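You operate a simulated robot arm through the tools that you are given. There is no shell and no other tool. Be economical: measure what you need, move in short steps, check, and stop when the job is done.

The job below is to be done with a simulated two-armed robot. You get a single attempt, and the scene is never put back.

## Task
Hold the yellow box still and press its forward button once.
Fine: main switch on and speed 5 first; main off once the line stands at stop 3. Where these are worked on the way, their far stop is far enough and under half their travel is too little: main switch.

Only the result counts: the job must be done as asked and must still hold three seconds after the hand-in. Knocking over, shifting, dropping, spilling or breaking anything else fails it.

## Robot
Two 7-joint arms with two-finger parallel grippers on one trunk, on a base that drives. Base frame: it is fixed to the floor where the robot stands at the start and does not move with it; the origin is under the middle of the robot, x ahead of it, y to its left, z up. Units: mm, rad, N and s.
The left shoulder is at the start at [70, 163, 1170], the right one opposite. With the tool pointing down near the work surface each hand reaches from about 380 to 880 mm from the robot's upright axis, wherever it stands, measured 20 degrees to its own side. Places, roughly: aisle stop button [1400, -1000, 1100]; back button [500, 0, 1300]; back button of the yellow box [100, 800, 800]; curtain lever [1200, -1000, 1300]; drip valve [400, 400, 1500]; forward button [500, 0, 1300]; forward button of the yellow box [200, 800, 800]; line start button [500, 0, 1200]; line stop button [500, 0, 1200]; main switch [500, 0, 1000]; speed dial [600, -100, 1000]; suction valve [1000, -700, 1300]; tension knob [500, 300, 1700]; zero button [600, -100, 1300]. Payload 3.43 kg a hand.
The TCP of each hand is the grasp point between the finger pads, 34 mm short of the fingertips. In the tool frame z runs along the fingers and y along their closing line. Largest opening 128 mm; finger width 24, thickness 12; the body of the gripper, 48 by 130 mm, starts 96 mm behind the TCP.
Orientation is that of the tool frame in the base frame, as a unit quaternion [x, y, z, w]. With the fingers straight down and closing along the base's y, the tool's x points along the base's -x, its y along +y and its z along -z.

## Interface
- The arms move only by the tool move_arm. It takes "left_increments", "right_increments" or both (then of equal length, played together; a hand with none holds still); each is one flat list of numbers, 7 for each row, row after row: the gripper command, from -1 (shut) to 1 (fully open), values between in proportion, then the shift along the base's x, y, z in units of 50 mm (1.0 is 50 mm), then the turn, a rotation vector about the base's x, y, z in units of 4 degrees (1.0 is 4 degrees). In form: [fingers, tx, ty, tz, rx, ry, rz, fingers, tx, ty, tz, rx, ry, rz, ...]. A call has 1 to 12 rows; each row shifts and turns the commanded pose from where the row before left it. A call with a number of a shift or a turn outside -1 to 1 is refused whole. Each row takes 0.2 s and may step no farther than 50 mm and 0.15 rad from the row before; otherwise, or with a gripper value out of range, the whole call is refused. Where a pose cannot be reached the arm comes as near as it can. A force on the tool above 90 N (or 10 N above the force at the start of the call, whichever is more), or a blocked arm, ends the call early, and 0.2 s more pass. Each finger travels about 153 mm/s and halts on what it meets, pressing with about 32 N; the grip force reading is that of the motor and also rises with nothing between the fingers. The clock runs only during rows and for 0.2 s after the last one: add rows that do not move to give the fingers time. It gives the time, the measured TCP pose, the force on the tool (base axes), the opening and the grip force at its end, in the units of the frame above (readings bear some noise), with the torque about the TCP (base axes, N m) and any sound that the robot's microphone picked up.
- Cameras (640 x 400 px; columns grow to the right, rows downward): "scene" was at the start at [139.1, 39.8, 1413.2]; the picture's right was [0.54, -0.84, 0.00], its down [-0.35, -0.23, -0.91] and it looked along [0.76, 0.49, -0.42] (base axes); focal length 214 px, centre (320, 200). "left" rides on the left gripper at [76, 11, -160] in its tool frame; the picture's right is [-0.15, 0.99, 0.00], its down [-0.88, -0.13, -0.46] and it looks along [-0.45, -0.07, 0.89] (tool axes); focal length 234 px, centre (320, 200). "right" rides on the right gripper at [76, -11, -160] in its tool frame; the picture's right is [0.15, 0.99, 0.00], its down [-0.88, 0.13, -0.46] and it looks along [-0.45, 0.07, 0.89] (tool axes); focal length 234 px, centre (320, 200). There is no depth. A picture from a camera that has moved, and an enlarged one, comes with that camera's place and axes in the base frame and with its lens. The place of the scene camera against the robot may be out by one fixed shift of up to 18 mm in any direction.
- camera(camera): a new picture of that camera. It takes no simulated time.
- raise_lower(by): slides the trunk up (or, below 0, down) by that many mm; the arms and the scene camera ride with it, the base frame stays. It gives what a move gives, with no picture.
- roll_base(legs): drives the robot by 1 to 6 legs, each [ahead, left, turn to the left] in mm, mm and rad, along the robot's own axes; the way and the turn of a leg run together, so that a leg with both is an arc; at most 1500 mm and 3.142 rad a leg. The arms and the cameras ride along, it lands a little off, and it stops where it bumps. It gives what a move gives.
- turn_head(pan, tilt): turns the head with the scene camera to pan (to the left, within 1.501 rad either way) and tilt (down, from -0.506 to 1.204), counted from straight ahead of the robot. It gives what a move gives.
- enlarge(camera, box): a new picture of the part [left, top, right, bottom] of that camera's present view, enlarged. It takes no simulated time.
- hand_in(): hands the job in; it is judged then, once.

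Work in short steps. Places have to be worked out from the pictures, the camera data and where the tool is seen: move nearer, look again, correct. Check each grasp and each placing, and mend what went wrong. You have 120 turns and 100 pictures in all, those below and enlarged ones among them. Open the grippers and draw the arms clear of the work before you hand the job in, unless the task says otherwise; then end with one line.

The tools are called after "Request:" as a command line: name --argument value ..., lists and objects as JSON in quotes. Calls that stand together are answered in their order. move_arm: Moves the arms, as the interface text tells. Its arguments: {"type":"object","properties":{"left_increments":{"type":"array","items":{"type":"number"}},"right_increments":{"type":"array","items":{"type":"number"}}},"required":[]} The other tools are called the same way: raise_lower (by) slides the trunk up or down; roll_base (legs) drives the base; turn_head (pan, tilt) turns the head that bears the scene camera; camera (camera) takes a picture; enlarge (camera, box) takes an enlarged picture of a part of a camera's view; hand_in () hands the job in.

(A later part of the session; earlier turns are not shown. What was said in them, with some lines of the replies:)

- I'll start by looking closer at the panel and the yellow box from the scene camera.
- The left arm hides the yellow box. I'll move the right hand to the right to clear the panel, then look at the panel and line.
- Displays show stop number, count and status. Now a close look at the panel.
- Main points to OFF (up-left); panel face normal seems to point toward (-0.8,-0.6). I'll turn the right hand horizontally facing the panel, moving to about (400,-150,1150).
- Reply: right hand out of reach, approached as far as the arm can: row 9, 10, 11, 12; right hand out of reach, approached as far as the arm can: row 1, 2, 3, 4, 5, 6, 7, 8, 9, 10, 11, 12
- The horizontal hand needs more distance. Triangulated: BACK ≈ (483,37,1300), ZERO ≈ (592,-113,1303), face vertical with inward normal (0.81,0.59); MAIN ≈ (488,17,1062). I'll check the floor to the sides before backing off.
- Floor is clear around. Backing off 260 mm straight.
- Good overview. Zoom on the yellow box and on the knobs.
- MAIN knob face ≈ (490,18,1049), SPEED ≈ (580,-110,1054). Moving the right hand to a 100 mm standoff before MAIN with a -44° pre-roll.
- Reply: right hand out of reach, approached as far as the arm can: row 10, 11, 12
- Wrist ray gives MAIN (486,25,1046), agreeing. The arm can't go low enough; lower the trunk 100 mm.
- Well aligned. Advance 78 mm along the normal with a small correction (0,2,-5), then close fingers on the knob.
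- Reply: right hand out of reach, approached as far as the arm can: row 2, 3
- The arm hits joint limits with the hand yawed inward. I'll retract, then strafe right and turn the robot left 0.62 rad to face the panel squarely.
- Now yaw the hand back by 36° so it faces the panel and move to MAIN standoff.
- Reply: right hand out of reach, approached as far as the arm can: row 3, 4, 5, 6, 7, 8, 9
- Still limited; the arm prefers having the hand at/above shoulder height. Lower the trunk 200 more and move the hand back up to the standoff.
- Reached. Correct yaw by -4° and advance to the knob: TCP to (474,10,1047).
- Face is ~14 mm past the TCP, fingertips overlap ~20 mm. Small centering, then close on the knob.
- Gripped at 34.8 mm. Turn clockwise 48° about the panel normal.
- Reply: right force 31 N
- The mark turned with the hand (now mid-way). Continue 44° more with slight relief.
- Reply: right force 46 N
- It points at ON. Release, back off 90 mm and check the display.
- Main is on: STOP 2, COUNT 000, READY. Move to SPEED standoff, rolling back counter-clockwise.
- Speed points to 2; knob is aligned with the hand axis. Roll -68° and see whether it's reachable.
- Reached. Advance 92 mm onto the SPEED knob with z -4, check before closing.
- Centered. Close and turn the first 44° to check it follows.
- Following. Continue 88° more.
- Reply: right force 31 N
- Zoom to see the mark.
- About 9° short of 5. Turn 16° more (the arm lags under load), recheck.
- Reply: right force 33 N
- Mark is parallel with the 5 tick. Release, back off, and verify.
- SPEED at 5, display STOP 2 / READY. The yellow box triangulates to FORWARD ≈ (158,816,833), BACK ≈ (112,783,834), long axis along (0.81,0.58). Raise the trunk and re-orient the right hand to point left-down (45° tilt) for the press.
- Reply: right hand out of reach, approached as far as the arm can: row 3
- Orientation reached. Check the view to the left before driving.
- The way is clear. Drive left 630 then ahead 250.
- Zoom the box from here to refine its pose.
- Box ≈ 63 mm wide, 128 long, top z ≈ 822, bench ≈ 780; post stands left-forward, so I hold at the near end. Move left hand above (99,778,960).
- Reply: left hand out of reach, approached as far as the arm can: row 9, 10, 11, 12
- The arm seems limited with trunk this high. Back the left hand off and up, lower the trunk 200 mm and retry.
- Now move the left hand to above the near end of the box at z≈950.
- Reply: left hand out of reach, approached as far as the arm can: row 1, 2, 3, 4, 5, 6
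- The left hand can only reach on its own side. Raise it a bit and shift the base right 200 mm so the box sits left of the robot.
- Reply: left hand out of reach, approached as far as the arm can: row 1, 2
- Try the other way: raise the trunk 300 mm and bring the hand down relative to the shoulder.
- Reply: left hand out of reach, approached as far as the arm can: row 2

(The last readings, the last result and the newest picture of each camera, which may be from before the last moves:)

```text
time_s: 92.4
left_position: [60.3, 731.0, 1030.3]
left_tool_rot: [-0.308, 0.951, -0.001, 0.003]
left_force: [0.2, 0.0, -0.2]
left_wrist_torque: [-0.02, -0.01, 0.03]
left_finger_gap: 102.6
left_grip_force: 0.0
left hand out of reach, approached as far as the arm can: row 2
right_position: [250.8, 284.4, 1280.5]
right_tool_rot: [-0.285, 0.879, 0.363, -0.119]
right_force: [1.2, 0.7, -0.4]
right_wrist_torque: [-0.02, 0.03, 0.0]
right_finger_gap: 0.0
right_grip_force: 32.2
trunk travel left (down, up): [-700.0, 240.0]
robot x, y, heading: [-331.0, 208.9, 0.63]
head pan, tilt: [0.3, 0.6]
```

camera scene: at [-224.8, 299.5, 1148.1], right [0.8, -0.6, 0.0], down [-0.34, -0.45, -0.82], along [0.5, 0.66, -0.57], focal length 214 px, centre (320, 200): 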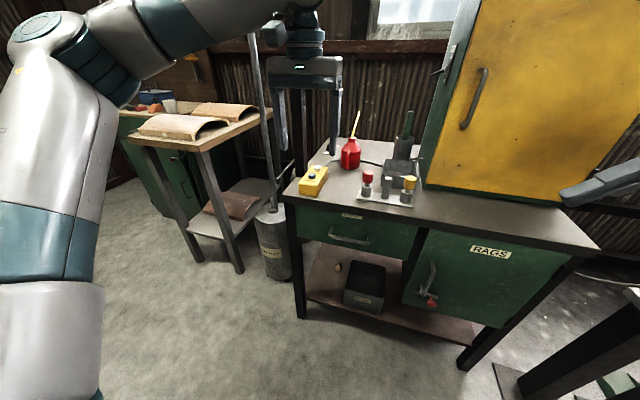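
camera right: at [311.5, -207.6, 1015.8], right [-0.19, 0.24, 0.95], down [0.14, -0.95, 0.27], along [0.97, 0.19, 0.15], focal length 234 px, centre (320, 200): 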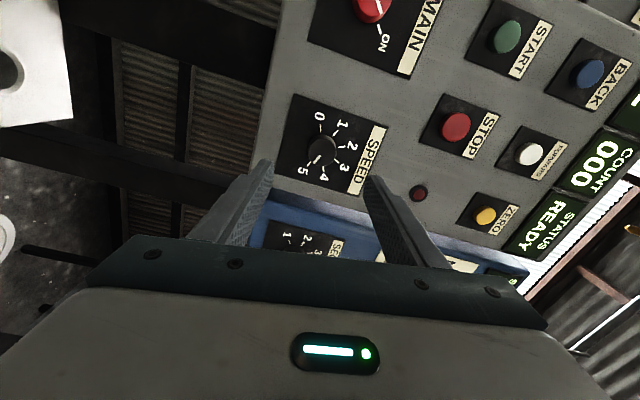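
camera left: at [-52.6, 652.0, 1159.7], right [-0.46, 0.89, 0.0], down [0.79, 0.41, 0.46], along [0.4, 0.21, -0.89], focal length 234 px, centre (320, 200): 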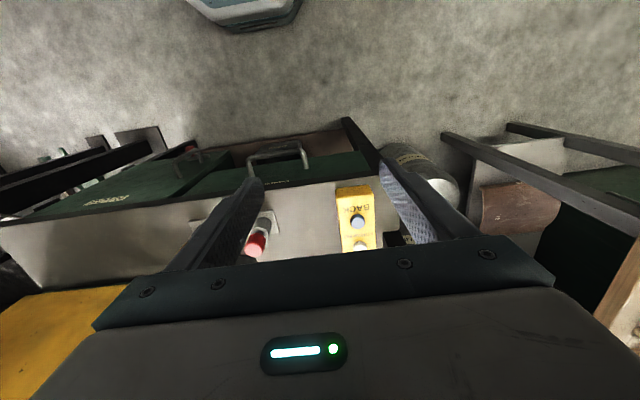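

Much better. Drive ahead 60 mm, which puts the left hand over the box's near end.

Request:
roll_base --legs '[[60, 0, 0]]'

Request:
camera --camera "left"

Request:
camera --camera "scene"

```text
time_s: 93.4
left_position: [106.8, 763.9, 1032.1]
left_tool_rot: [-0.308, 0.951, 0.0, 0.003]
left_force: [-0.2, 0.0, -0.2]
left_wrist_torque: [0.03, -0.01, -0.01]
left_finger_gap: 102.4
left_grip_force: 0.0
right_position: [294.5, 314.2, 1283.4]
right_tool_rot: [-0.285, 0.879, 0.363, -0.117]
right_force: [-1.1, -0.2, 0.0]
right_wrist_torque: [-0.02, -0.03, -0.02]
right_finger_gap: 0.0
right_grip_force: 31.8
trunk travel left (down, up): [-700.0, 240.0]
robot x, y, heading: [-285.4, 240.9, 0.622]
head pan, tilt: [0.3, 0.6]
```

```text
45 pictures are left
camera left: at [37.4, 727.6, 1191.4], right [-0.46, 0.89, 0.0], down [0.79, 0.41, 0.46], along [0.41, 0.21, -0.89], focal length 234 px, centre (320, 200)
```

left: 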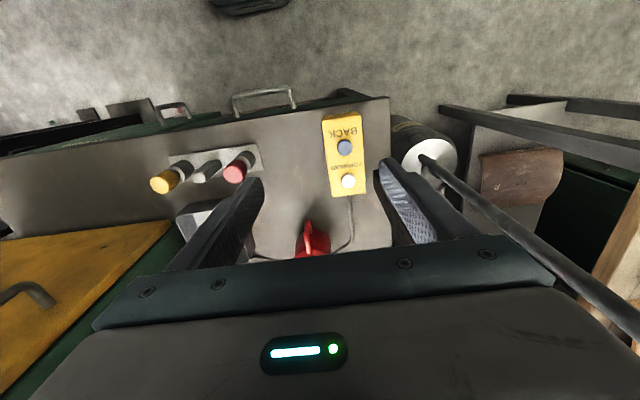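

```text
44 pictures are left
camera scene: at [-179.9, 331.8, 1448.5], right [0.8, -0.6, 0.0], down [-0.34, -0.45, -0.83], along [0.5, 0.66, -0.56], focal length 214 px, centre (320, 200)
```

scene: 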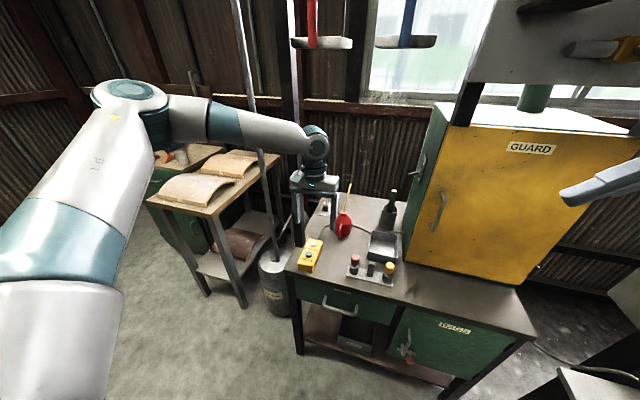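

The wrist camera shows the scene camera's offset: true BACK ≈ (103,804), FORWARD ≈ (149,838). Move left hand to (83,789,900).

Request:
move_arm --left_increments '[0.6, -0.24, 0.25, 0, 0, 0, 0, 0.6, -0.24, 0.25, -0.6, 0, 0, 0.1, 0.6, 0, 0, -1, 0, 0, 0, 0.6, 0, 0, -1, 0, 0, 0]'

Request:
camera --camera "left"

Request:
camera --camera "scene"

```text
time_s: 94.4
left_position: [59.8, 791.0, 918.0]
left_tool_rot: [-0.311, 0.95, -0.001, 0.004]
left_force: [0.2, 0.2, 0.6]
left_wrist_torque: [0.03, 0.01, -0.01]
left_finger_gap: 102.5
left_grip_force: 0.1
left hand out of reach, approached as far as the arm can: row 4
right_position: [294.3, 316.2, 1284.6]
right_tool_rot: [-0.285, 0.879, 0.364, -0.117]
right_force: [0.2, 0.1, -0.4]
right_wrist_torque: [0.0, -0.03, -0.03]
right_finger_gap: 0.0
right_grip_force: 32.2
trunk travel left (down, up): [-700.0, 240.0]
robot x, y, heading: [-284.7, 244.0, 0.629]
head pan, tilt: [0.3, 0.6]
```

```text
43 pictures are left
camera left: at [-8.5, 756.6, 1078.3], right [-0.47, 0.88, 0.0], down [0.78, 0.42, 0.46], along [0.41, 0.21, -0.89], focal length 234 px, centre (320, 200)
```

left: 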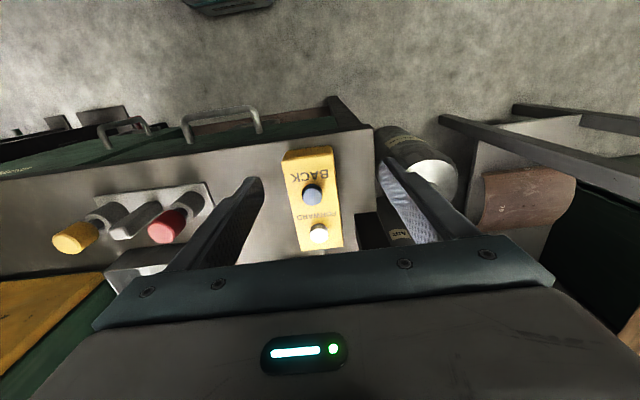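

```text
42 pictures are left
camera scene: at [-180.3, 332.9, 1448.4], right [0.8, -0.6, 0.0], down [-0.34, -0.45, -0.83], along [0.5, 0.66, -0.56], focal length 214 px, centre (320, 200)
```

scene: 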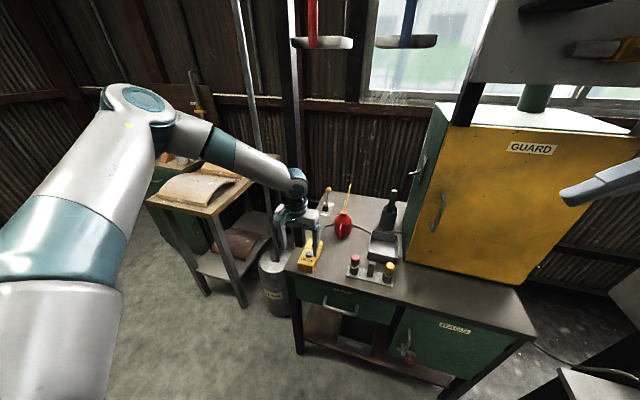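

Lift the hand 100, re-centre and lower the trunk 120 to keep it in its good range.

Request:
move_arm --left_increments '[0.6, 0.1, 0, 1, 0, 0, 0, 0.6, 0.37, -0.04, 1, 0, 0, 0]'

Request:
raise_lower --by -120

Request:
camera --camera "left"

```text
refused: row 1 steps farther than a row can; nothing moved
```

```text
time_s: 95.9
left_position: [61.8, 792.5, 814.6]
left_tool_rot: [-0.315, 0.949, 0.003, 0.012]
left_force: [-23.1, -18.3, 44.3]
left_wrist_torque: [1.04, 2.58, 1.53]
left_finger_gap: 102.4
left_grip_force: 0.1
right_position: [291.4, 314.0, 1164.2]
right_tool_rot: [-0.287, 0.879, 0.364, -0.116]
right_force: [0.2, 0.3, -0.5]
right_wrist_torque: [-0.02, -0.02, 0.02]
right_finger_gap: 0.0
right_grip_force: 32.1
trunk travel left (down, up): [-581.0, 359.0]
robot x, y, heading: [-284.6, 243.0, 0.625]
head pan, tilt: [0.3, 0.6]
stopped: the force on the tool passed its limit at 96 N (the readings are from after the stop); the commanded pose is now the measured one
```

```text
41 pictures are left
camera left: at [-8.8, 754.0, 972.4], right [-0.47, 0.88, 0.0], down [0.78, 0.41, 0.48], along [0.42, 0.23, -0.88], focal length 234 px, centre (320, 200)
```

left: 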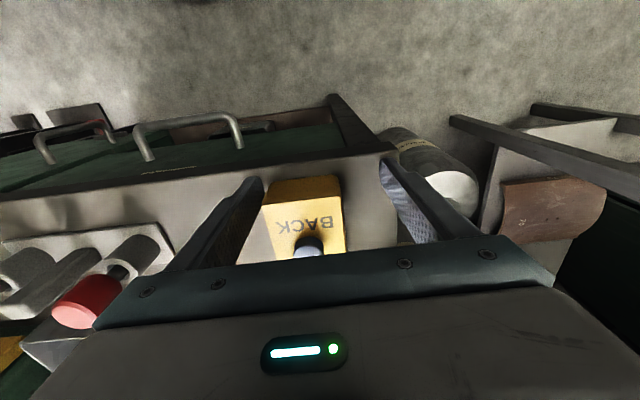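

The refused move meant the trunk pressed the fingertips onto the bench (z 780); the box looks untouched between the fingers. Lift slightly now.

Request:
move_arm --left_increments '[0.6, 0, 0, 0.4, 0, 0, 0, 0.6, 0, 0, 0.6, 0, 0, 0]'

Request:
camera --camera "left"

Request:
camera --camera "scene"

```text
time_s: 96.5
left_position: [65.9, 795.2, 859.2]
left_tool_rot: [-0.312, 0.95, 0.003, 0.012]
left_force: [-0.7, -0.5, -0.1]
left_wrist_torque: [0.04, -0.01, -0.01]
left_finger_gap: 102.4
left_grip_force: 0.1
right_position: [296.4, 313.2, 1164.6]
right_tool_rot: [-0.285, 0.879, 0.363, -0.116]
right_force: [0.7, 0.2, 0.0]
right_wrist_torque: [0.04, -0.07, 0.0]
right_finger_gap: 0.1
right_grip_force: 32.0
trunk travel left (down, up): [-581.0, 359.0]
robot x, y, heading: [-287.3, 243.1, 0.623]
head pan, tilt: [0.3, 0.6]
```

```text
40 pictures are left
camera left: at [-5.2, 757.4, 1016.7], right [-0.47, 0.88, 0.0], down [0.78, 0.41, 0.48], along [0.42, 0.22, -0.88], focal length 234 px, centre (320, 200)
```

left: 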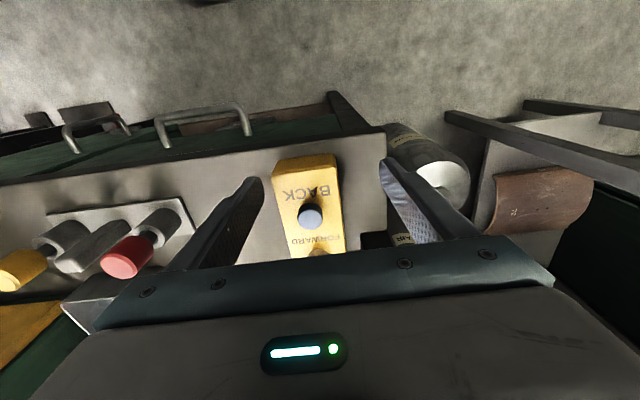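

```text
39 pictures are left
camera scene: at [-180.2, 331.0, 1329.5], right [0.8, -0.6, 0.0], down [-0.34, -0.45, -0.83], along [0.5, 0.66, -0.56], focal length 214 px, centre (320, 200)
```

scene: 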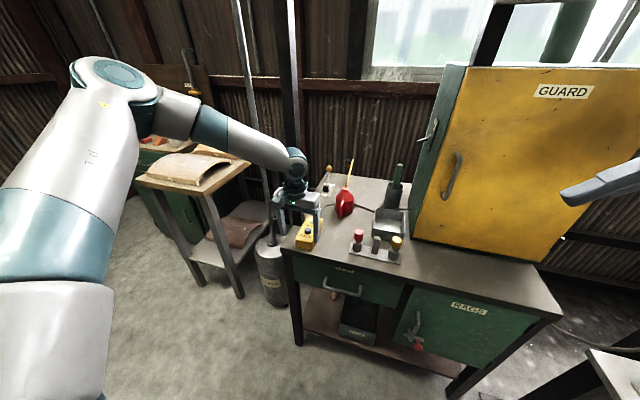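

Box unmoved (BACK ≈ (101,802)). Shift (+14,-9) to centre, then lower to z≈824.

Request:
move_arm --left_increments '[0.6, 0.27, -0.17, 0, 0, 0, 0, 0.6, 0, 0, -0.35, 0, 0, 0, 0.6, 0, 0, -0.35, 0, 0, 0]'

Request:
camera --camera "left"

```text
time_s: 97.3
left_position: [78.8, 785.9, 825.3]
left_tool_rot: [-0.312, 0.95, 0.002, 0.011]
left_force: [-0.6, 0.4, 0.0]
left_wrist_torque: [-0.03, -0.02, -0.01]
left_finger_gap: 102.3
left_grip_force: 0.1
right_position: [295.4, 316.6, 1163.4]
right_tool_rot: [-0.285, 0.879, 0.364, -0.118]
right_force: [-0.4, -0.1, -0.1]
right_wrist_torque: [0.01, -0.01, 0.0]
right_finger_gap: 0.3
right_grip_force: 32.2
trunk travel left (down, up): [-581.0, 359.0]
robot x, y, heading: [-282.5, 241.3, 0.628]
head pan, tilt: [0.3, 0.6]
```

```text
38 pictures are left
camera left: at [7.7, 749.0, 982.6], right [-0.47, 0.88, 0.0], down [0.78, 0.41, 0.48], along [0.42, 0.22, -0.88], focal length 234 px, centre (320, 200)
```

left: 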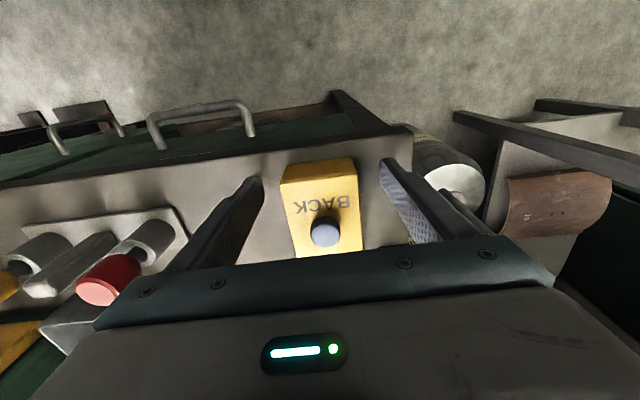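

Centered. Close the left gripper gently on the box.

Request:
move_arm --left_increments '[0.3, 0, 0, 0, 0, 0, 0, 0.1, 0, 0, 0, 0, 0, 0, 0, 0, 0, 0, 0, 0, 0, -0.1, 0, 0, 0, 0, 0, 0, -0.3, 0, 0, 0, 0, 0, 0, -0.3, 0, 0, 0, 0, 0, 0]'

Request:
camera --camera "left"

```text
time_s: 98.7
left_position: [78.9, 785.8, 824.9]
left_tool_rot: [-0.312, 0.95, 0.002, 0.012]
left_force: [0.0, -0.5, 0.0]
left_wrist_torque: [0.03, 0.02, -0.01]
left_finger_gap: 61.7
left_grip_force: 31.6
right_position: [295.9, 315.5, 1164.2]
right_tool_rot: [-0.285, 0.88, 0.363, -0.117]
right_force: [0.4, 0.3, 0.5]
right_wrist_torque: [0.02, 0.01, -0.01]
right_finger_gap: 0.0
right_grip_force: 31.9
trunk travel left (down, up): [-581.0, 359.0]
robot x, y, heading: [-284.9, 243.2, 0.631]
head pan, tilt: [0.3, 0.6]
```

```text
37 pictures are left
camera left: at [7.5, 748.7, 982.9], right [-0.47, 0.88, 0.0], down [0.78, 0.41, 0.48], along [0.42, 0.22, -0.88], focal length 234 px, centre (320, 200)
```

left: 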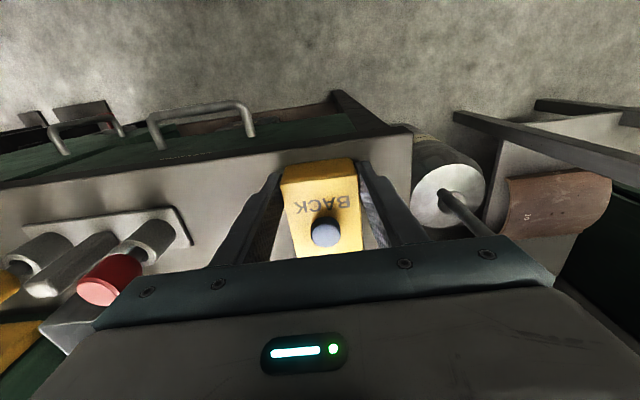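

Box held (61.7 mm). FORWARD ≈ (148,837,834). Bring the right hand (45° tilt, fingers closed) to a waypoint right of the box.

Request:
move_arm --right_increments '[-1, -0.124, 0.811, -0.364, 0, 0, 0, -1, -0.124, 0.811, -0.364, 0, 0, 0, -1, -0.124, 0.811, -0.364, 0, 0, 0, -1, -0.124, 0.811, -0.364, 0, 0, 0, -1, -0.124, 0.811, -0.364, 0, 0, 0, -1, -0.124, 0.811, -0.364, 0, 0, 0, -1, -0.124, 0.811, -0.364, 0, 0, 0, -1, -0.124, 0.811, -0.364, 0, 0, 0, -1, -0.124, 0.811, -0.364, 0, 0, 0]'

Request:
camera --camera "scene"

Request:
camera --camera "right"

```text
time_s: 100.7
left_position: [79.8, 786.1, 824.3]
left_tool_rot: [-0.312, 0.95, 0.001, 0.012]
left_force: [0.2, 1.3, 0.8]
left_wrist_torque: [0.03, 0.15, -0.09]
left_finger_gap: 61.5
left_grip_force: 31.8
right_position: [238.3, 683.7, 999.8]
right_tool_rot: [-0.285, 0.88, 0.363, -0.118]
right_force: [-1.6, -0.1, 0.0]
right_wrist_torque: [0.01, -0.03, 0.0]
right_finger_gap: 0.0
right_grip_force: 32.5
trunk travel left (down, up): [-581.0, 359.0]
robot x, y, heading: [-282.3, 239.5, 0.624]
head pan, tilt: [0.3, 0.6]
```

```text
36 pictures are left
camera scene: at [-179.1, 333.9, 1329.4], right [0.8, -0.6, 0.0], down [-0.34, -0.45, -0.82], along [0.5, 0.66, -0.57], focal length 214 px, centre (320, 200)
```

scene: 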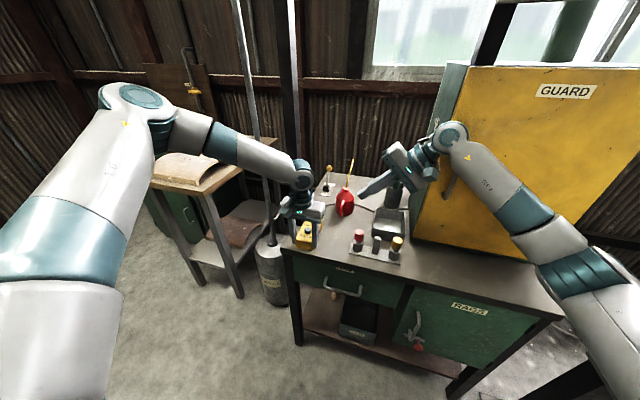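

```text
35 pictures are left
camera right: at [246.4, 541.6, 1105.3], right [-0.53, 0.48, 0.7], down [0.85, 0.33, 0.42], along [-0.03, 0.81, -0.58], focal length 234 px, centre (320, 200)
```

right: 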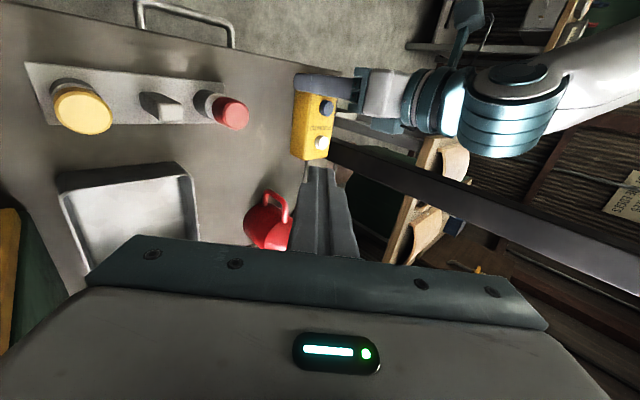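

Consistent: FORWARD ≈ (150,835). Move to hover ~30 mm above the button.

Request:
move_arm --right_increments '[-1, -0.32, 0.56, -0.416, 0, 0, 0, -1, -0.32, 0.56, -0.416, 0, 0, 0, -1, -0.32, 0.56, -0.416, 0, 0, 0, -1, -0.32, 0.56, -0.416, 0, 0, 0, -1, -0.32, 0.56, -0.416, 0, 0, 0]'

Request:
camera --camera "right"

Request:
enlarge --camera "scene" --box '[260, 150, 420, 250]'

```text
time_s: 101.9
left_position: [77.2, 786.6, 824.8]
left_tool_rot: [-0.312, 0.95, 0.002, 0.011]
left_force: [-0.3, 1.8, 1.6]
left_wrist_torque: [0.06, 0.16, 0.0]
left_finger_gap: 61.3
left_grip_force: 32.0
right_position: [158.7, 822.7, 895.1]
right_tool_rot: [-0.285, 0.879, 0.363, -0.117]
right_force: [-0.4, 0.0, 0.7]
right_wrist_torque: [-0.02, 0.0, -0.02]
right_finger_gap: 0.0
right_grip_force: 32.0
trunk travel left (down, up): [-581.0, 359.0]
robot x, y, heading: [-286.4, 240.9, 0.626]
head pan, tilt: [0.3, 0.6]
```

```text
34 pictures are left
camera right: at [167.1, 680.6, 999.8], right [-0.53, 0.48, 0.7], down [0.85, 0.33, 0.42], along [-0.03, 0.81, -0.58], focal length 234 px, centre (320, 200)
```

right: 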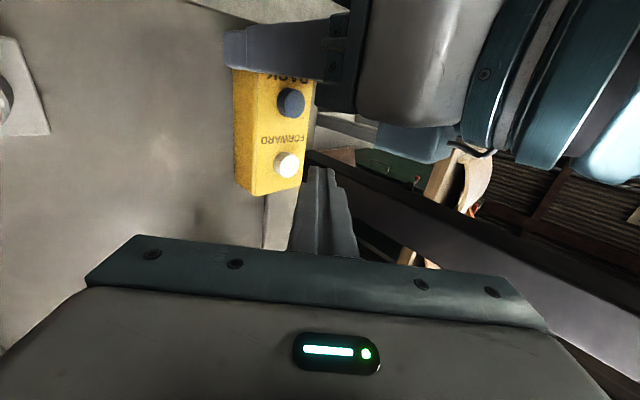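

```text
4.00 times, centred on (340, 200) of scene
camera zoom: at [-179.4, 334.0, 1329.4], right [0.8, -0.6, 0.0], down [-0.34, -0.45, -0.82], along [0.5, 0.66, -0.57], focal length 858 px, centre (240, 200)
```

zoom: 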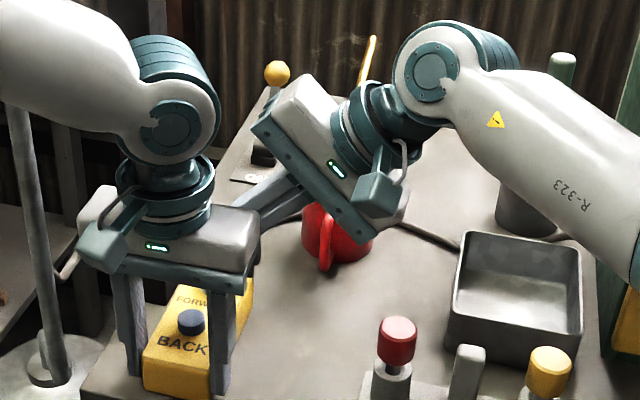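

Directly above the button (FORWARD ≈ (149,834)). Descend to just past expected contact.

Request:
move_arm --right_increments '[-1, 0, 0, -0.3, 0, 0, 0, -1, 0, 0, -0.15, 0, 0, 0, -1, 0, 0, -0.1, 0, 0, 0, -1, 0, 0, -0.1, 0, 0, 0]'

Request:
enlarge --camera "right" --box '[220, 60, 380, 260]'

```text
time_s: 102.9
left_position: [79.1, 785.3, 824.7]
left_tool_rot: [-0.312, 0.95, 0.002, 0.011]
left_force: [1.5, -0.2, 0.5]
left_wrist_torque: [0.03, 0.15, -0.12]
left_finger_gap: 61.6
left_grip_force: 32.0
right_position: [160.5, 820.6, 863.7]
right_tool_rot: [-0.285, 0.879, 0.364, -0.117]
right_force: [-0.8, 1.1, 3.3]
right_wrist_torque: [0.04, 0.05, 0.01]
right_finger_gap: 0.1
right_grip_force: 32.6
trunk travel left (down, up): [-581.0, 359.0]
robot x, y, heading: [-284.3, 243.3, 0.624]
head pan, tilt: [0.3, 0.6]
```

```text
2.00 times, centred on (300, 160) of right
camera zoom: at [168.1, 679.3, 968.2], right [-0.53, 0.48, 0.7], down [0.85, 0.33, 0.42], along [-0.03, 0.81, -0.58], focal length 468 px, centre (360, 280)
```

zoom: 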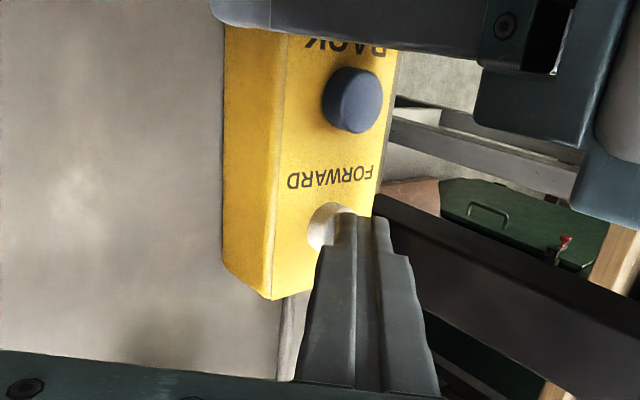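

Contact with about 3 N. Press on a few mm.

Request:
move_arm --right_increments '[-1, 0, 0, -0.06, 0, 0, 0, -1, 0, 0, -0.06, 0, 0, 0]'

Request:
turn_head --pan -0.1 --tilt 0.1

Request:
camera --camera "scene"

```text
time_s: 103.5
left_position: [78.4, 786.2, 823.5]
left_tool_rot: [-0.312, 0.95, 0.002, 0.011]
left_force: [4.1, 1.2, -1.3]
left_wrist_torque: [0.06, 0.32, -0.13]
left_finger_gap: 61.2
left_grip_force: 31.6
right_position: [158.9, 821.0, 858.7]
right_tool_rot: [-0.285, 0.879, 0.365, -0.117]
right_force: [-0.5, -1.0, 11.5]
right_wrist_torque: [0.12, 0.09, 0.03]
right_finger_gap: 0.0
right_grip_force: 32.3
trunk travel left (down, up): [-581.0, 359.0]
robot x, y, heading: [-282.5, 240.8, 0.625]
head pan, tilt: [0.3, 0.6]
heard: click
```

```text
time_s: 104.4
left_position: [79.2, 785.3, 825.2]
left_tool_rot: [-0.312, 0.95, 0.002, 0.011]
left_force: [3.0, -0.3, -4.8]
left_wrist_torque: [0.19, 0.29, -0.19]
left_finger_gap: 61.2
left_grip_force: 31.8
right_position: [161.2, 821.0, 858.1]
right_tool_rot: [-0.285, 0.879, 0.364, -0.118]
right_force: [0.0, 0.2, 14.0]
right_wrist_torque: [0.21, 0.09, -0.03]
right_finger_gap: 0.0
right_grip_force: 31.9
trunk travel left (down, up): [-581.0, 359.0]
robot x, y, heading: [-282.8, 246.2, 0.627]
head pan, tilt: [-0.099, 0.099]
```

```text
31 pictures are left
camera scene: at [-152.3, 308.5, 1375.5], right [0.5, -0.86, 0.0], down [-0.09, -0.05, -0.99], along [0.86, 0.5, -0.1], focal length 214 px, centre (320, 200)
```

scene: 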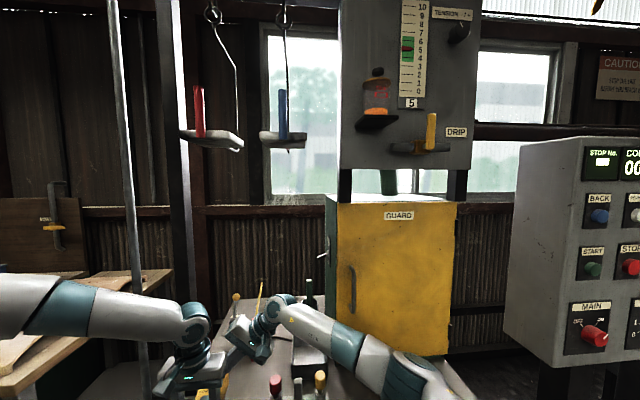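

Click heard and the stop display changed (moving). Release the button straight up.

Request:
move_arm --right_increments '[-1, 0, 0, 0.8, 0, 0, 0, -1, 0.1, -0.2, 0.6, 0, 0, 0]'

Request:
enlarge --camera "scene" --box '[540, 120, 640, 220]'

```text
time_s: 105.0
left_position: [78.0, 785.9, 825.8]
left_tool_rot: [-0.312, 0.95, 0.002, 0.011]
left_force: [-0.6, -1.5, 1.6]
left_wrist_torque: [0.19, -0.1, 0.02]
left_finger_gap: 61.3
left_grip_force: 32.0
right_position: [164.6, 812.1, 925.3]
right_tool_rot: [-0.285, 0.88, 0.363, -0.117]
right_force: [0.3, 0.7, -0.5]
right_wrist_torque: [0.02, 0.01, 0.0]
right_finger_gap: 0.1
right_grip_force: 31.7
trunk travel left (down, up): [-581.0, 359.0]
robot x, y, heading: [-282.6, 243.1, 0.625]
head pan, tilt: [-0.099, 0.099]
```

```text
4.00 times, centred on (590, 170) of scene
camera zoom: at [-152.0, 308.5, 1375.4], right [0.5, -0.86, 0.0], down [-0.09, -0.05, -0.99], along [0.86, 0.5, -0.1], focal length 858 px, centre (-760, 320)
```

zoom: 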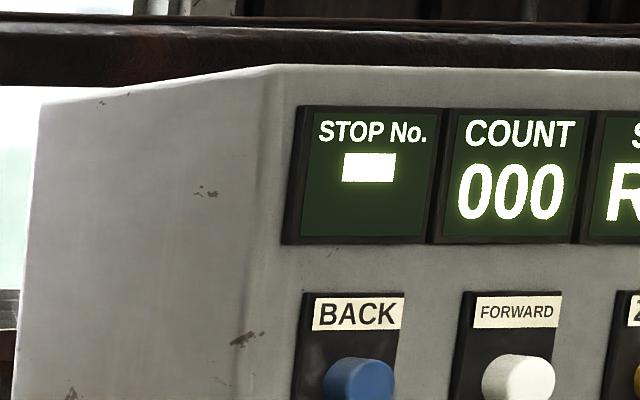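

Line is moving. Retract the right hand to the waypoint and check again.

Request:
move_arm --right_increments '[-1, 0.32, -0.56, 0.416, 0, 0, 0, -1, 0.32, -0.56, 0.416, 0, 0, 0, -1, 0.32, -0.56, 0.416, 0, 0, 0, -1, 0.32, -0.56, 0.416, 0, 0, 0]'

Request:
enlarge --camera "scene" --box '[540, 120, 640, 220]'

```text
time_s: 106.0
left_position: [79.2, 785.5, 825.4]
left_tool_rot: [-0.313, 0.95, 0.002, 0.011]
left_force: [0.2, -0.9, 1.5]
left_wrist_torque: [0.19, -0.14, -0.08]
left_finger_gap: 61.5
left_grip_force: 32.0
right_position: [228.1, 697.6, 1009.4]
right_tool_rot: [-0.286, 0.879, 0.363, -0.117]
right_force: [-0.4, -0.4, -0.3]
right_wrist_torque: [0.02, 0.04, 0.01]
right_finger_gap: 0.1
right_grip_force: 31.8
trunk travel left (down, up): [-581.0, 359.0]
robot x, y, heading: [-283.8, 239.2, 0.628]
head pan, tilt: [-0.099, 0.099]
```

```text
4.00 times, centred on (590, 170) of scene
camera zoom: at [-151.8, 308.0, 1375.5], right [0.5, -0.86, 0.0], down [-0.09, -0.05, -1.0], along [0.86, 0.5, -0.1], focal length 858 px, centre (-760, 320)
```

zoom: 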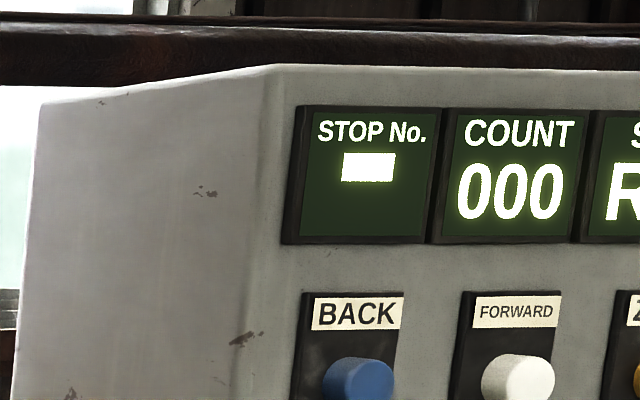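

Still moving. Retract the right hand further.

Request:
move_arm --right_increments '[-1, 0.124, -0.811, 0.364, 0, 0, 0, -1, 0.124, -0.811, 0.364, 0, 0, 0, -1, 0.124, -0.811, 0.364, 0, 0, 0, -1, 0.124, -0.811, 0.364, 0, 0, 0, -1, 0.124, -0.811, 0.364, 0, 0, 0, -1, 0.124, -0.811, 0.364, 0, 0, 0, -1, 0.124, -0.811, 0.364, 0, 0, 0, -1, 0.124, -0.811, 0.364, 0, 0, 0, -1, 0.124, -0.811, 0.364, 0, 0, 0]'

Request:
camera --camera "scene"

```text
time_s: 108.0
left_position: [78.1, 786.1, 824.5]
left_tool_rot: [-0.312, 0.95, 0.002, 0.012]
left_force: [-0.8, -1.9, 2.1]
left_wrist_torque: [0.26, -0.14, 0.01]
left_finger_gap: 61.2
left_grip_force: 32.4
right_position: [286.0, 331.6, 1175.1]
right_tool_rot: [-0.284, 0.88, 0.363, -0.117]
right_force: [0.2, -0.2, 1.1]
right_wrist_torque: [0.0, 0.0, -0.01]
right_finger_gap: 0.0
right_grip_force: 32.4
trunk travel left (down, up): [-581.0, 359.0]
robot x, y, heading: [-281.8, 241.0, 0.624]
head pan, tilt: [-0.099, 0.099]
```

```text
28 pictures are left
camera scene: at [-152.2, 308.0, 1375.5], right [0.5, -0.86, 0.0], down [-0.09, -0.05, -1.0], along [0.86, 0.5, -0.1], focal length 214 px, centre (320, 200)
```

scene: 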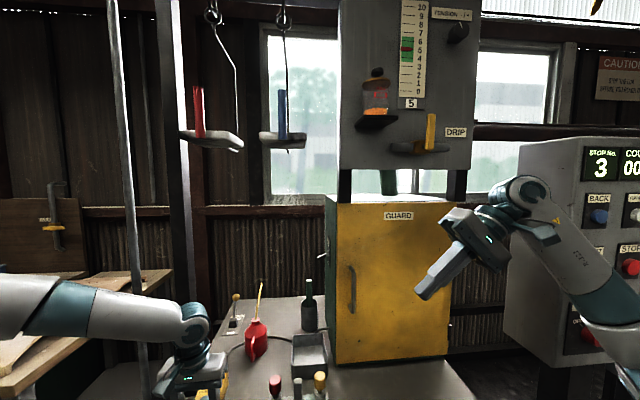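

STOP shows 3. Release the box, lift the left hand straight up.

Request:
move_arm --left_increments '[0.0, 0, 0, 0, 0, 0, 0, 0.4, 0, 0, 0, 0, 0, 0, 0.6, 0, 0, 0, 0, 0, 0, 0.6, 0, 0, 0.5, 0, 0, 0, 0.6, 0, 0, 0.8, 0, 0, 0, 0.6, 0, 0, 0.9, 0, 0, 0, 0.6, -0.2, -0.2, 0.9, 0, 0, 0]'

Request:
camera --camera "left"

```text
time_s: 109.6
left_position: [70.4, 774.7, 982.0]
left_tool_rot: [-0.312, 0.95, 0.003, 0.011]
left_force: [-0.3, 0.5, 0.4]
left_wrist_torque: [-0.01, -0.02, -0.01]
left_finger_gap: 102.2
left_grip_force: 0.1
right_position: [284.9, 331.7, 1175.6]
right_tool_rot: [-0.285, 0.879, 0.363, -0.117]
right_force: [0.0, -1.1, 1.1]
right_wrist_torque: [0.0, -0.02, -0.03]
right_finger_gap: 0.0
right_grip_force: 31.8
trunk travel left (down, up): [-581.0, 359.0]
robot x, y, heading: [-286.8, 245.3, 0.629]
head pan, tilt: [-0.099, 0.099]
```

```text
27 pictures are left
camera left: at [-0.4, 737.2, 1140.5], right [-0.47, 0.88, 0.0], down [0.78, 0.41, 0.48], along [0.42, 0.22, -0.88], focal length 234 px, centre (320, 200)
```

left: 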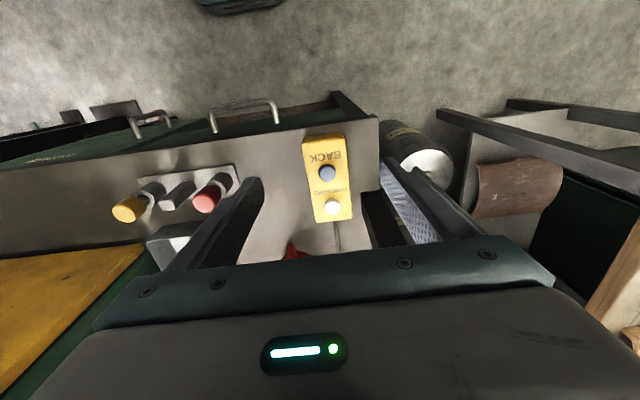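

Box unmoved. Retract the left hand, then drive back to the panel position.

Request:
move_arm --left_increments '[0.6, -0.76, -0.03, 0.43, 0, 0, 0, 0.6, -0.76, -0.03, 0.43, 0, 0, 0, 0.6, -0.76, -0.03, 0.43, 0, 0, 0, 0.6, -0.76, -0.03, 0.43, 0, 0, 0, 0.6, -0.76, -0.03, 0.43, 0, 0, 0, 0.6, -0.76, -0.03, 0.43, 0, 0, 0, 0.6, -0.76, -0.03, 0.43, 0, 0, 0]'

Request:
roll_base --legs '[[-283, 0, 0], [0, -432, 0]]'

Request:
camera --camera "scene"

```text
time_s: 111.2
left_position: [-197.7, 766.3, 1128.2]
left_tool_rot: [-0.312, 0.95, 0.001, 0.011]
left_force: [0.1, 0.2, -0.1]
left_wrist_torque: [0.03, -0.02, -0.02]
left_finger_gap: 102.3
left_grip_force: 0.2
right_position: [284.6, 333.5, 1176.2]
right_tool_rot: [-0.285, 0.879, 0.363, -0.116]
right_force: [0.4, 0.1, -0.3]
right_wrist_torque: [0.0, -0.04, -0.01]
right_finger_gap: 0.0
right_grip_force: 32.0
trunk travel left (down, up): [-581.0, 359.0]
robot x, y, heading: [-283.9, 242.6, 0.625]
head pan, tilt: [-0.099, 0.099]
```

```text
time_s: 115.4
left_position: [-172.8, 248.9, 1127.9]
left_tool_rot: [-0.314, 0.949, 0.002, 0.011]
left_force: [-0.6, 0.0, 0.7]
left_wrist_torque: [0.05, -0.01, -0.01]
left_finger_gap: 102.2
left_grip_force: 0.0
right_position: [310.7, -182.8, 1174.1]
right_tool_rot: [-0.287, 0.879, 0.363, -0.118]
right_force: [0.8, 0.1, 0.1]
right_wrist_torque: [0.05, 0.01, 0.0]
right_finger_gap: 0.0
right_grip_force: 32.1
trunk travel left (down, up): [-581.0, 359.0]
robot x, y, heading: [-259.4, -272.8, 0.634]
head pan, tilt: [-0.099, 0.099]
```

```text
26 pictures are left
camera scene: at [-127.5, -208.8, 1375.6], right [0.51, -0.86, 0.0], down [-0.09, -0.05, -0.99], along [0.86, 0.5, -0.1], focal length 214 px, centre (320, 200)
```

scene: 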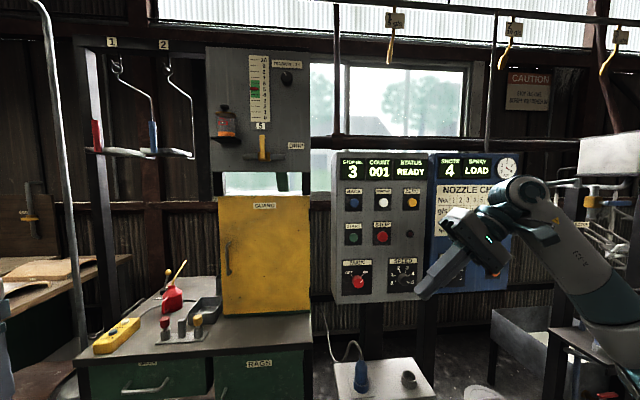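

STOP 3, READY. Reverse the right-hand rotation, then lower the trunk.

Request:
move_arm --right_increments '[0.25, 0.05, -0.05, 0.1, 0.4987, -0.1772, -0.835, 0.25, 0.05, -0.05, 0.1, 0.4987, -0.1772, -0.835, 0.25, 0.05, -0.05, 0.1, 0.4987, -0.1772, -0.835, 0.25, 0.05, -0.05, 0.1, 0.4987, -0.1772, -0.835, 0.25, 0.05, -0.05, 0.1, 0.4987, -0.1772, -0.835, 0.25, 0.05, -0.05, 0.1, 0.4987, -0.1772, -0.835, 0.25, 0.05, -0.05, 0.1, 0.4987, -0.1772, -0.835, 0.25, 0.05, -0.05, 0.1, 0.4987, -0.1772, -0.835, 0.25, 0.05, -0.05, 0.1, 0.4987, -0.1772, -0.835, 0.25, 0.05, -0.05, 0.1, 0.4987, -0.1772, -0.835, 0.25, 0.05, -0.05, 0.1, 0.4987, -0.1772, -0.835, 0.25, 0.05, -0.05, 0.1, 0.4987, -0.1772, -0.835]'

Request:
move_arm --right_increments '[0.25, 0.05, -0.05, 0.1, 0.4987, -0.1772, -0.835, 0.25, 0.05, -0.05, 0.1, 0.4987, -0.1772, -0.835, 0.25, 0.05, -0.05, 0.1, 0.4987, -0.1772, -0.835, 0.25, 0.05, -0.05, 0.1, 0.4987, -0.1772, -0.835, 0.25, 0.05, -0.05, 0.1, 0.4987, -0.1772, -0.835, 0.25, 0.05, -0.05, 0.1, 0.4987, -0.1772, -0.835, 0.25, 0.05, -0.05, 0.1, 0.4987, -0.1772, -0.835, 0.25, 0.05, -0.05, 0.1, 0.4987, -0.1772, -0.835, 0.25, 0.05, -0.05, 0.1, 0.4987, -0.1772, -0.835, 0.25, 0.05, -0.05, 0.1, 0.4987, -0.1772, -0.835, 0.25, 0.05, -0.05, 0.1, 0.4987, -0.1772, -0.835, 0.25, 0.05, -0.05, 0.1, 0.4987, -0.1772, -0.835]'

Request:
raise_lower --by -231

Request:
camera --camera "right"

```text
time_s: 118.0
left_position: [-173.9, 248.2, 1128.7]
left_tool_rot: [-0.314, 0.949, 0.002, 0.011]
left_force: [0.7, -0.1, 0.3]
left_wrist_torque: [0.02, -0.02, -0.04]
left_finger_gap: 102.2
left_grip_force: 0.1
right_position: [341.1, -212.7, 1235.2]
right_tool_rot: [-0.013, 0.837, 0.53, 0.137]
right_force: [0.8, 0.1, 0.6]
right_wrist_torque: [0.01, 0.01, 0.0]
right_finger_gap: 79.8
right_grip_force: 0.0
trunk travel left (down, up): [-581.0, 359.0]
robot x, y, heading: [-258.5, -273.0, 0.628]
head pan, tilt: [-0.099, 0.099]
```

```text
time_s: 120.6
left_position: [-174.0, 249.0, 1128.6]
left_tool_rot: [-0.314, 0.949, 0.001, 0.011]
left_force: [-0.5, 0.0, -1.0]
left_wrist_torque: [-0.02, 0.01, -0.02]
left_finger_gap: 102.3
left_grip_force: 0.1
right_position: [371.1, -242.9, 1294.4]
right_tool_rot: [0.261, 0.654, 0.607, 0.369]
right_force: [0.5, 0.1, 0.3]
right_wrist_torque: [-0.02, 0.0, -0.03]
right_finger_gap: 79.7
right_grip_force: 0.0
trunk travel left (down, up): [-581.0, 359.0]
robot x, y, heading: [-256.3, -272.9, 0.629]
head pan, tilt: [-0.099, 0.099]
```

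```text
time_s: 123.0
left_position: [-173.5, 248.8, 897.4]
left_tool_rot: [-0.314, 0.949, 0.002, 0.011]
left_force: [-0.6, 0.0, -0.3]
left_wrist_torque: [-0.02, 0.01, -0.02]
left_finger_gap: 102.2
left_grip_force: 0.1
right_position: [370.6, -243.6, 1063.2]
right_tool_rot: [0.261, 0.654, 0.607, 0.369]
right_force: [-0.1, 0.2, -0.3]
right_wrist_torque: [-0.01, -0.02, 0.01]
right_finger_gap: 79.8
right_grip_force: 0.0
trunk travel left (down, up): [-350.0, 590.0]
robot x, y, heading: [-257.8, -276.5, 0.635]
head pan, tilt: [-0.099, 0.099]
```

```text
25 pictures are left
camera right: at [197.7, -280.5, 1038.5], right [-0.19, 0.24, 0.95], down [0.14, -0.95, 0.27], along [0.97, 0.19, 0.15], focal length 234 px, centre (320, 200)
```

right: 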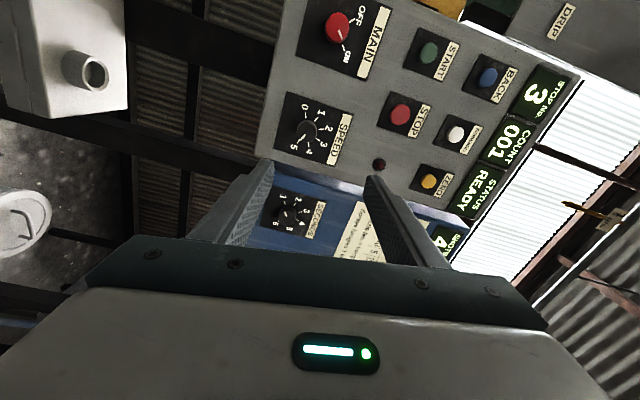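

Move to the MAIN standoff with roll back 16°.

Request:
move_arm --right_increments '[0.25, 0.11, 0.82, -0.084, -0.809, -0.588, 0, 0.25, 0.11, 0.82, -0.084, -0.809, -0.588, 0, 0.25, 0.11, 0.82, -0.084, -0.809, -0.588, 0, 0.25, 0.11, 0.82, -0.084, -0.809, -0.588, 0, 0.25, 0.11, 0.82, -0.084, 0, 0, 0]'

Request:
camera --camera "right"

```text
time_s: 124.2
left_position: [-172.9, 249.6, 897.8]
left_tool_rot: [-0.314, 0.949, 0.002, 0.01]
left_force: [-0.4, 0.4, 0.7]
left_wrist_torque: [-0.01, 0.01, 0.04]
left_finger_gap: 102.4
left_grip_force: 0.1
right_position: [398.6, -37.0, 1040.3]
right_tool_rot: [0.168, 0.686, 0.548, 0.448]
right_force: [0.3, -0.5, 0.4]
right_wrist_torque: [-0.01, 0.02, -0.04]
right_finger_gap: 80.0
right_grip_force: 0.2
trunk travel left (down, up): [-350.0, 590.0]
robot x, y, heading: [-261.1, -272.0, 0.63]
head pan, tilt: [-0.099, 0.099]
```

```text
24 pictures are left
camera right: at [231.8, -81.6, 998.5], right [-0.34, 0.45, 0.83], down [0.08, -0.86, 0.5], along [0.94, 0.23, 0.26], focal length 234 px, centre (320, 200)
```

right: 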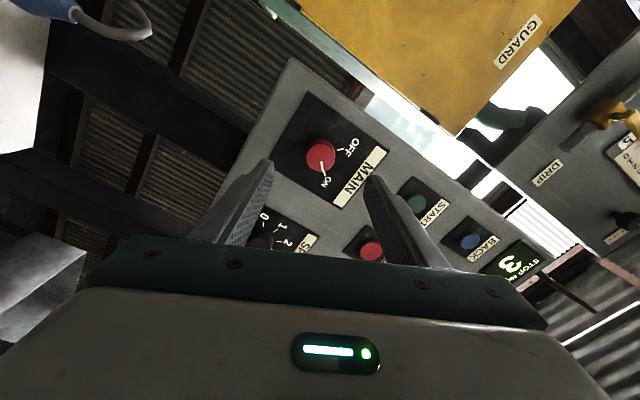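

Aligned. Advance 93 mm and close.

Request:
move_arm --right_increments '[0.25, 0.377, 0.27, 0.01, 0, 0, 0, 0.25, 0.377, 0.27, 0.01, 0, 0, 0, 0.25, 0.377, 0.27, 0.01, 0, 0, 0, 0.25, 0.377, 0.27, 0.01, 0, 0, 0]'

Request:
camera --camera "right"

```text
time_s: 125.2
left_position: [-173.0, 249.8, 897.5]
left_tool_rot: [-0.314, 0.949, 0.001, 0.012]
left_force: [0.5, -0.2, -0.2]
left_wrist_torque: [0.03, -0.03, -0.02]
left_finger_gap: 102.5
left_grip_force: 0.1
right_position: [473.0, 16.5, 1044.4]
right_tool_rot: [0.168, 0.686, 0.548, 0.448]
right_force: [-2.0, -0.9, -1.6]
right_wrist_torque: [-0.08, 0.17, -0.1]
right_finger_gap: 80.9
right_grip_force: 0.6
trunk travel left (down, up): [-350.0, 590.0]
robot x, y, heading: [-260.9, -274.2, 0.632]
head pan, tilt: [-0.099, 0.099]
```

```text
23 pictures are left
camera right: at [306.2, -28.4, 1000.9], right [-0.34, 0.44, 0.83], down [0.08, -0.86, 0.5], along [0.94, 0.23, 0.26], focal length 234 px, centre (320, 200)
```

right: 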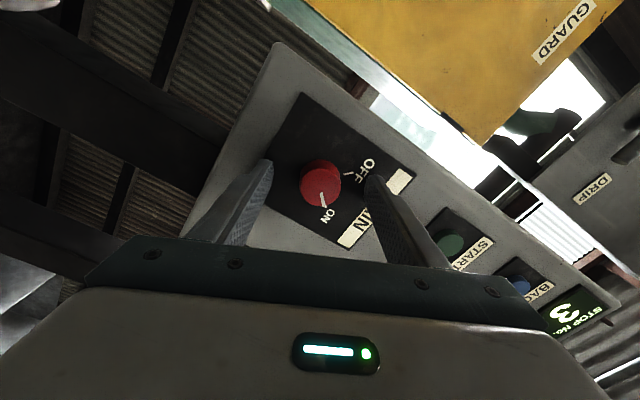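

Slight touch; back 2 mm, close and turn counter-clockwise 48°.

Request:
move_arm --right_increments '[0.25, -0.032, -0.024, 0, 0, 0, 0, -0.3, 0, 0, 0, 0, 0, 0, -0.6, 0, 0, 0, 0, 0, 0, -1, 0, 0, 0, 0, 0, 0, -1, 0, 0, 0, 0, 0, 0]'

Request:
move_arm --right_increments '[-1, 0, 0, 0, -0.809, -0.588, 0, -1, 0, 0, 0, -0.809, -0.588, 0, -1, 0, 0, 0, -0.809, -0.588, 0, -1, 0, 0, 0, -0.809, -0.588, 0, -1, 0, 0, 0, -0.809, -0.588, 0, -1, 0, 0, 0, -0.809, -0.588, 0, -1, 0, 0, 0, -0.809, -0.588, 0, -1, 0, 0, 0, -0.809, -0.588, 0, -1, 0, 0, 0, -0.809, -0.588, 0, -1, 0, 0, 0, -0.809, -0.588, 0, -1, 0, 0, 0, -0.809, -0.588, 0, -1, 0, 0, 0, -0.809, -0.588, 0]'

Request:
move_arm --right_increments '[-1, 0, 0, 0, -0.809, -0.588, 0, -1, 0, 0, 0, -0.809, -0.588, 0, -1, 0, 0, 0, -0.809, -0.588, 0, -1, 0, 0, 0, -0.809, -0.588, 0, -1, 0, 0, 0, -0.809, -0.588, 0, -1, 0, 0, 0, -0.809, -0.588, 0, -1, 0, 0, 0, -0.809, -0.588, 0, -1, 0, 0, 0, -0.809, -0.588, 0, -1, 0, 0, 0, -0.809, -0.588, 0, -1, 0, 0, 0, -0.809, -0.588, 0, -1, 0, 0, 0, -0.809, -0.588, 0, -1, 0, 0, 0, -0.809, -0.588, 0]'

Request:
camera --camera "right"

```text
time_s: 126.4
left_position: [-173.5, 249.5, 897.5]
left_tool_rot: [-0.314, 0.949, 0.002, 0.011]
left_force: [0.1, 0.1, 0.5]
left_wrist_torque: [0.02, 0.02, -0.01]
left_finger_gap: 102.0
left_grip_force: 0.1
right_position: [471.8, 15.0, 1043.3]
right_tool_rot: [0.167, 0.686, 0.549, 0.448]
right_force: [1.0, 0.8, 1.3]
right_wrist_torque: [-0.01, 0.01, 0.06]
right_finger_gap: 35.1
right_grip_force: 44.6
trunk travel left (down, up): [-350.0, 590.0]
robot x, y, heading: [-254.9, -276.9, 0.626]
head pan, tilt: [-0.099, 0.099]
```

```text
time_s: 129.0
left_position: [-173.6, 249.4, 897.0]
left_tool_rot: [-0.315, 0.949, 0.002, 0.01]
left_force: [0.1, -1.2, -0.7]
left_wrist_torque: [0.03, 0.01, -0.01]
left_finger_gap: 102.3
left_grip_force: 0.0
right_position: [472.5, 15.3, 1043.9]
right_tool_rot: [-0.127, 0.7, 0.316, 0.627]
right_force: [9.1, 8.9, 9.2]
right_wrist_torque: [0.18, -0.29, -0.25]
right_finger_gap: 35.4
right_grip_force: 45.0
trunk travel left (down, up): [-350.0, 590.0]
robot x, y, heading: [-258.2, -271.9, 0.63]
head pan, tilt: [-0.099, 0.099]
```

```text
time_s: 131.6
left_position: [-172.0, 248.8, 897.5]
left_tool_rot: [-0.314, 0.949, 0.001, 0.011]
left_force: [0.1, 0.3, 0.3]
left_wrist_torque: [0.01, -0.01, -0.02]
left_finger_gap: 102.6
left_grip_force: 0.0
right_position: [472.9, 15.9, 1043.5]
right_tool_rot: [-0.397, 0.594, 0.027, 0.699]
right_force: [13.0, 1.8, 11.4]
right_wrist_torque: [0.14, 0.13, -0.37]
right_finger_gap: 35.1
right_grip_force: 45.2
trunk travel left (down, up): [-350.0, 590.0]
robot x, y, heading: [-253.6, -274.7, 0.631]
head pan, tilt: [-0.099, 0.099]
```

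```text
22 pictures are left
camera right: at [370.0, -120.0, 988.2], right [-0.46, 0.61, -0.64], down [-0.69, 0.21, 0.69], along [0.56, 0.76, 0.33], focal length 234 px, centre (320, 200)
```

right: 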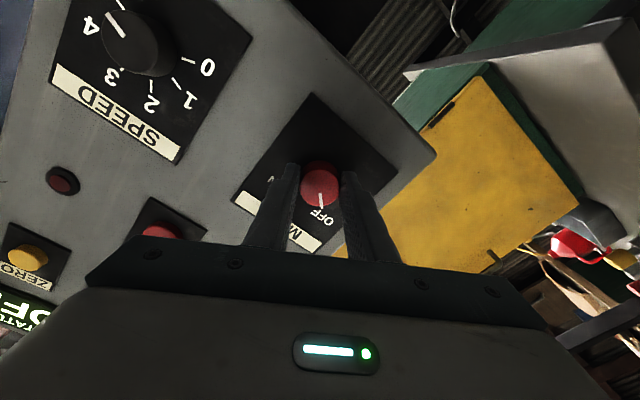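

Pointer at OFF and status reads OFF. Release, back off, and verify.

Request:
move_arm --right_increments '[0.25, 0, 0, 0, 0, 0, 0, 0.25, 0, 0, 0, 0, 0, 0, 1, -0.5, -0.36, 0, 0, 0, 0, 1, -0.5, -0.36, 0, 0, 0, 0, 1, -0.6, -0.44, 0, 0, 0, 0, 1, -0.6, -0.44, 0, 0, 0, 0]'

Request:
camera --camera "scene"

Request:
camera --camera "right"

```text
time_s: 133.0
left_position: [-174.1, 248.8, 897.4]
left_tool_rot: [-0.314, 0.949, 0.002, 0.012]
left_force: [-0.1, 0.3, -0.2]
left_wrist_torque: [0.01, -0.03, 0.01]
left_finger_gap: 102.5
left_grip_force: 0.1
right_position: [362.3, -66.9, 1041.9]
right_tool_rot: [-0.396, 0.594, 0.027, 0.7]
right_force: [0.4, 0.7, 0.3]
right_wrist_torque: [0.0, -0.01, 0.0]
right_finger_gap: 128.0
right_grip_force: 0.1
trunk travel left (down, up): [-350.0, 590.0]
robot x, y, heading: [-258.3, -274.5, 0.628]
head pan, tilt: [-0.099, 0.099]
```

```text
21 pictures are left
camera scene: at [-127.9, -209.0, 1144.6], right [0.51, -0.86, 0.0], down [-0.09, -0.05, -1.0], along [0.86, 0.5, -0.1], focal length 214 px, centre (320, 200)
```

scene: 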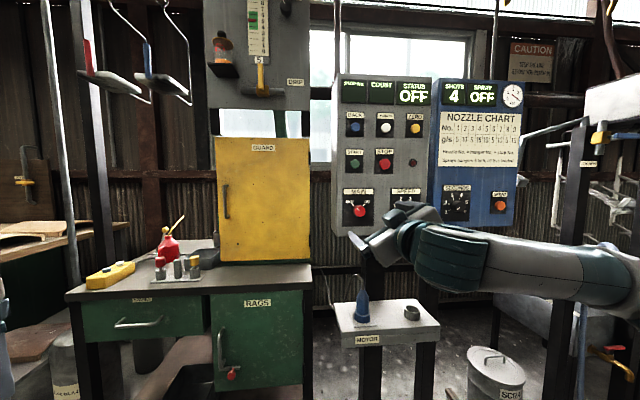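

```text
20 pictures are left
camera right: at [259.2, -201.2, 987.0], right [-0.46, 0.61, -0.64], down [-0.69, 0.2, 0.69], along [0.55, 0.76, 0.33], focal length 234 px, centre (320, 200)
```

right: 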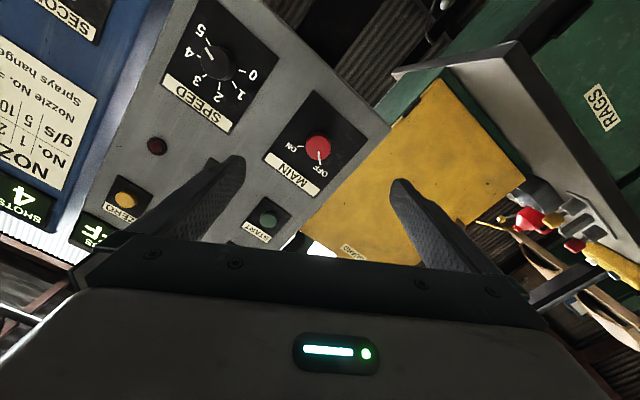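

Main is off, everything stands in place, and the hands are open and clear. Handing in.

Request:
hand_in

```text
The job is handed in.
```

The job is handed in: with main on and speed at 5, I held the yellow box still and pressed its forward button once, the line went from stop 2 to stop 3, and main is off again. On the way the left fingertips pressed briefly on the bench beside the box; the pictures show nothing moved.
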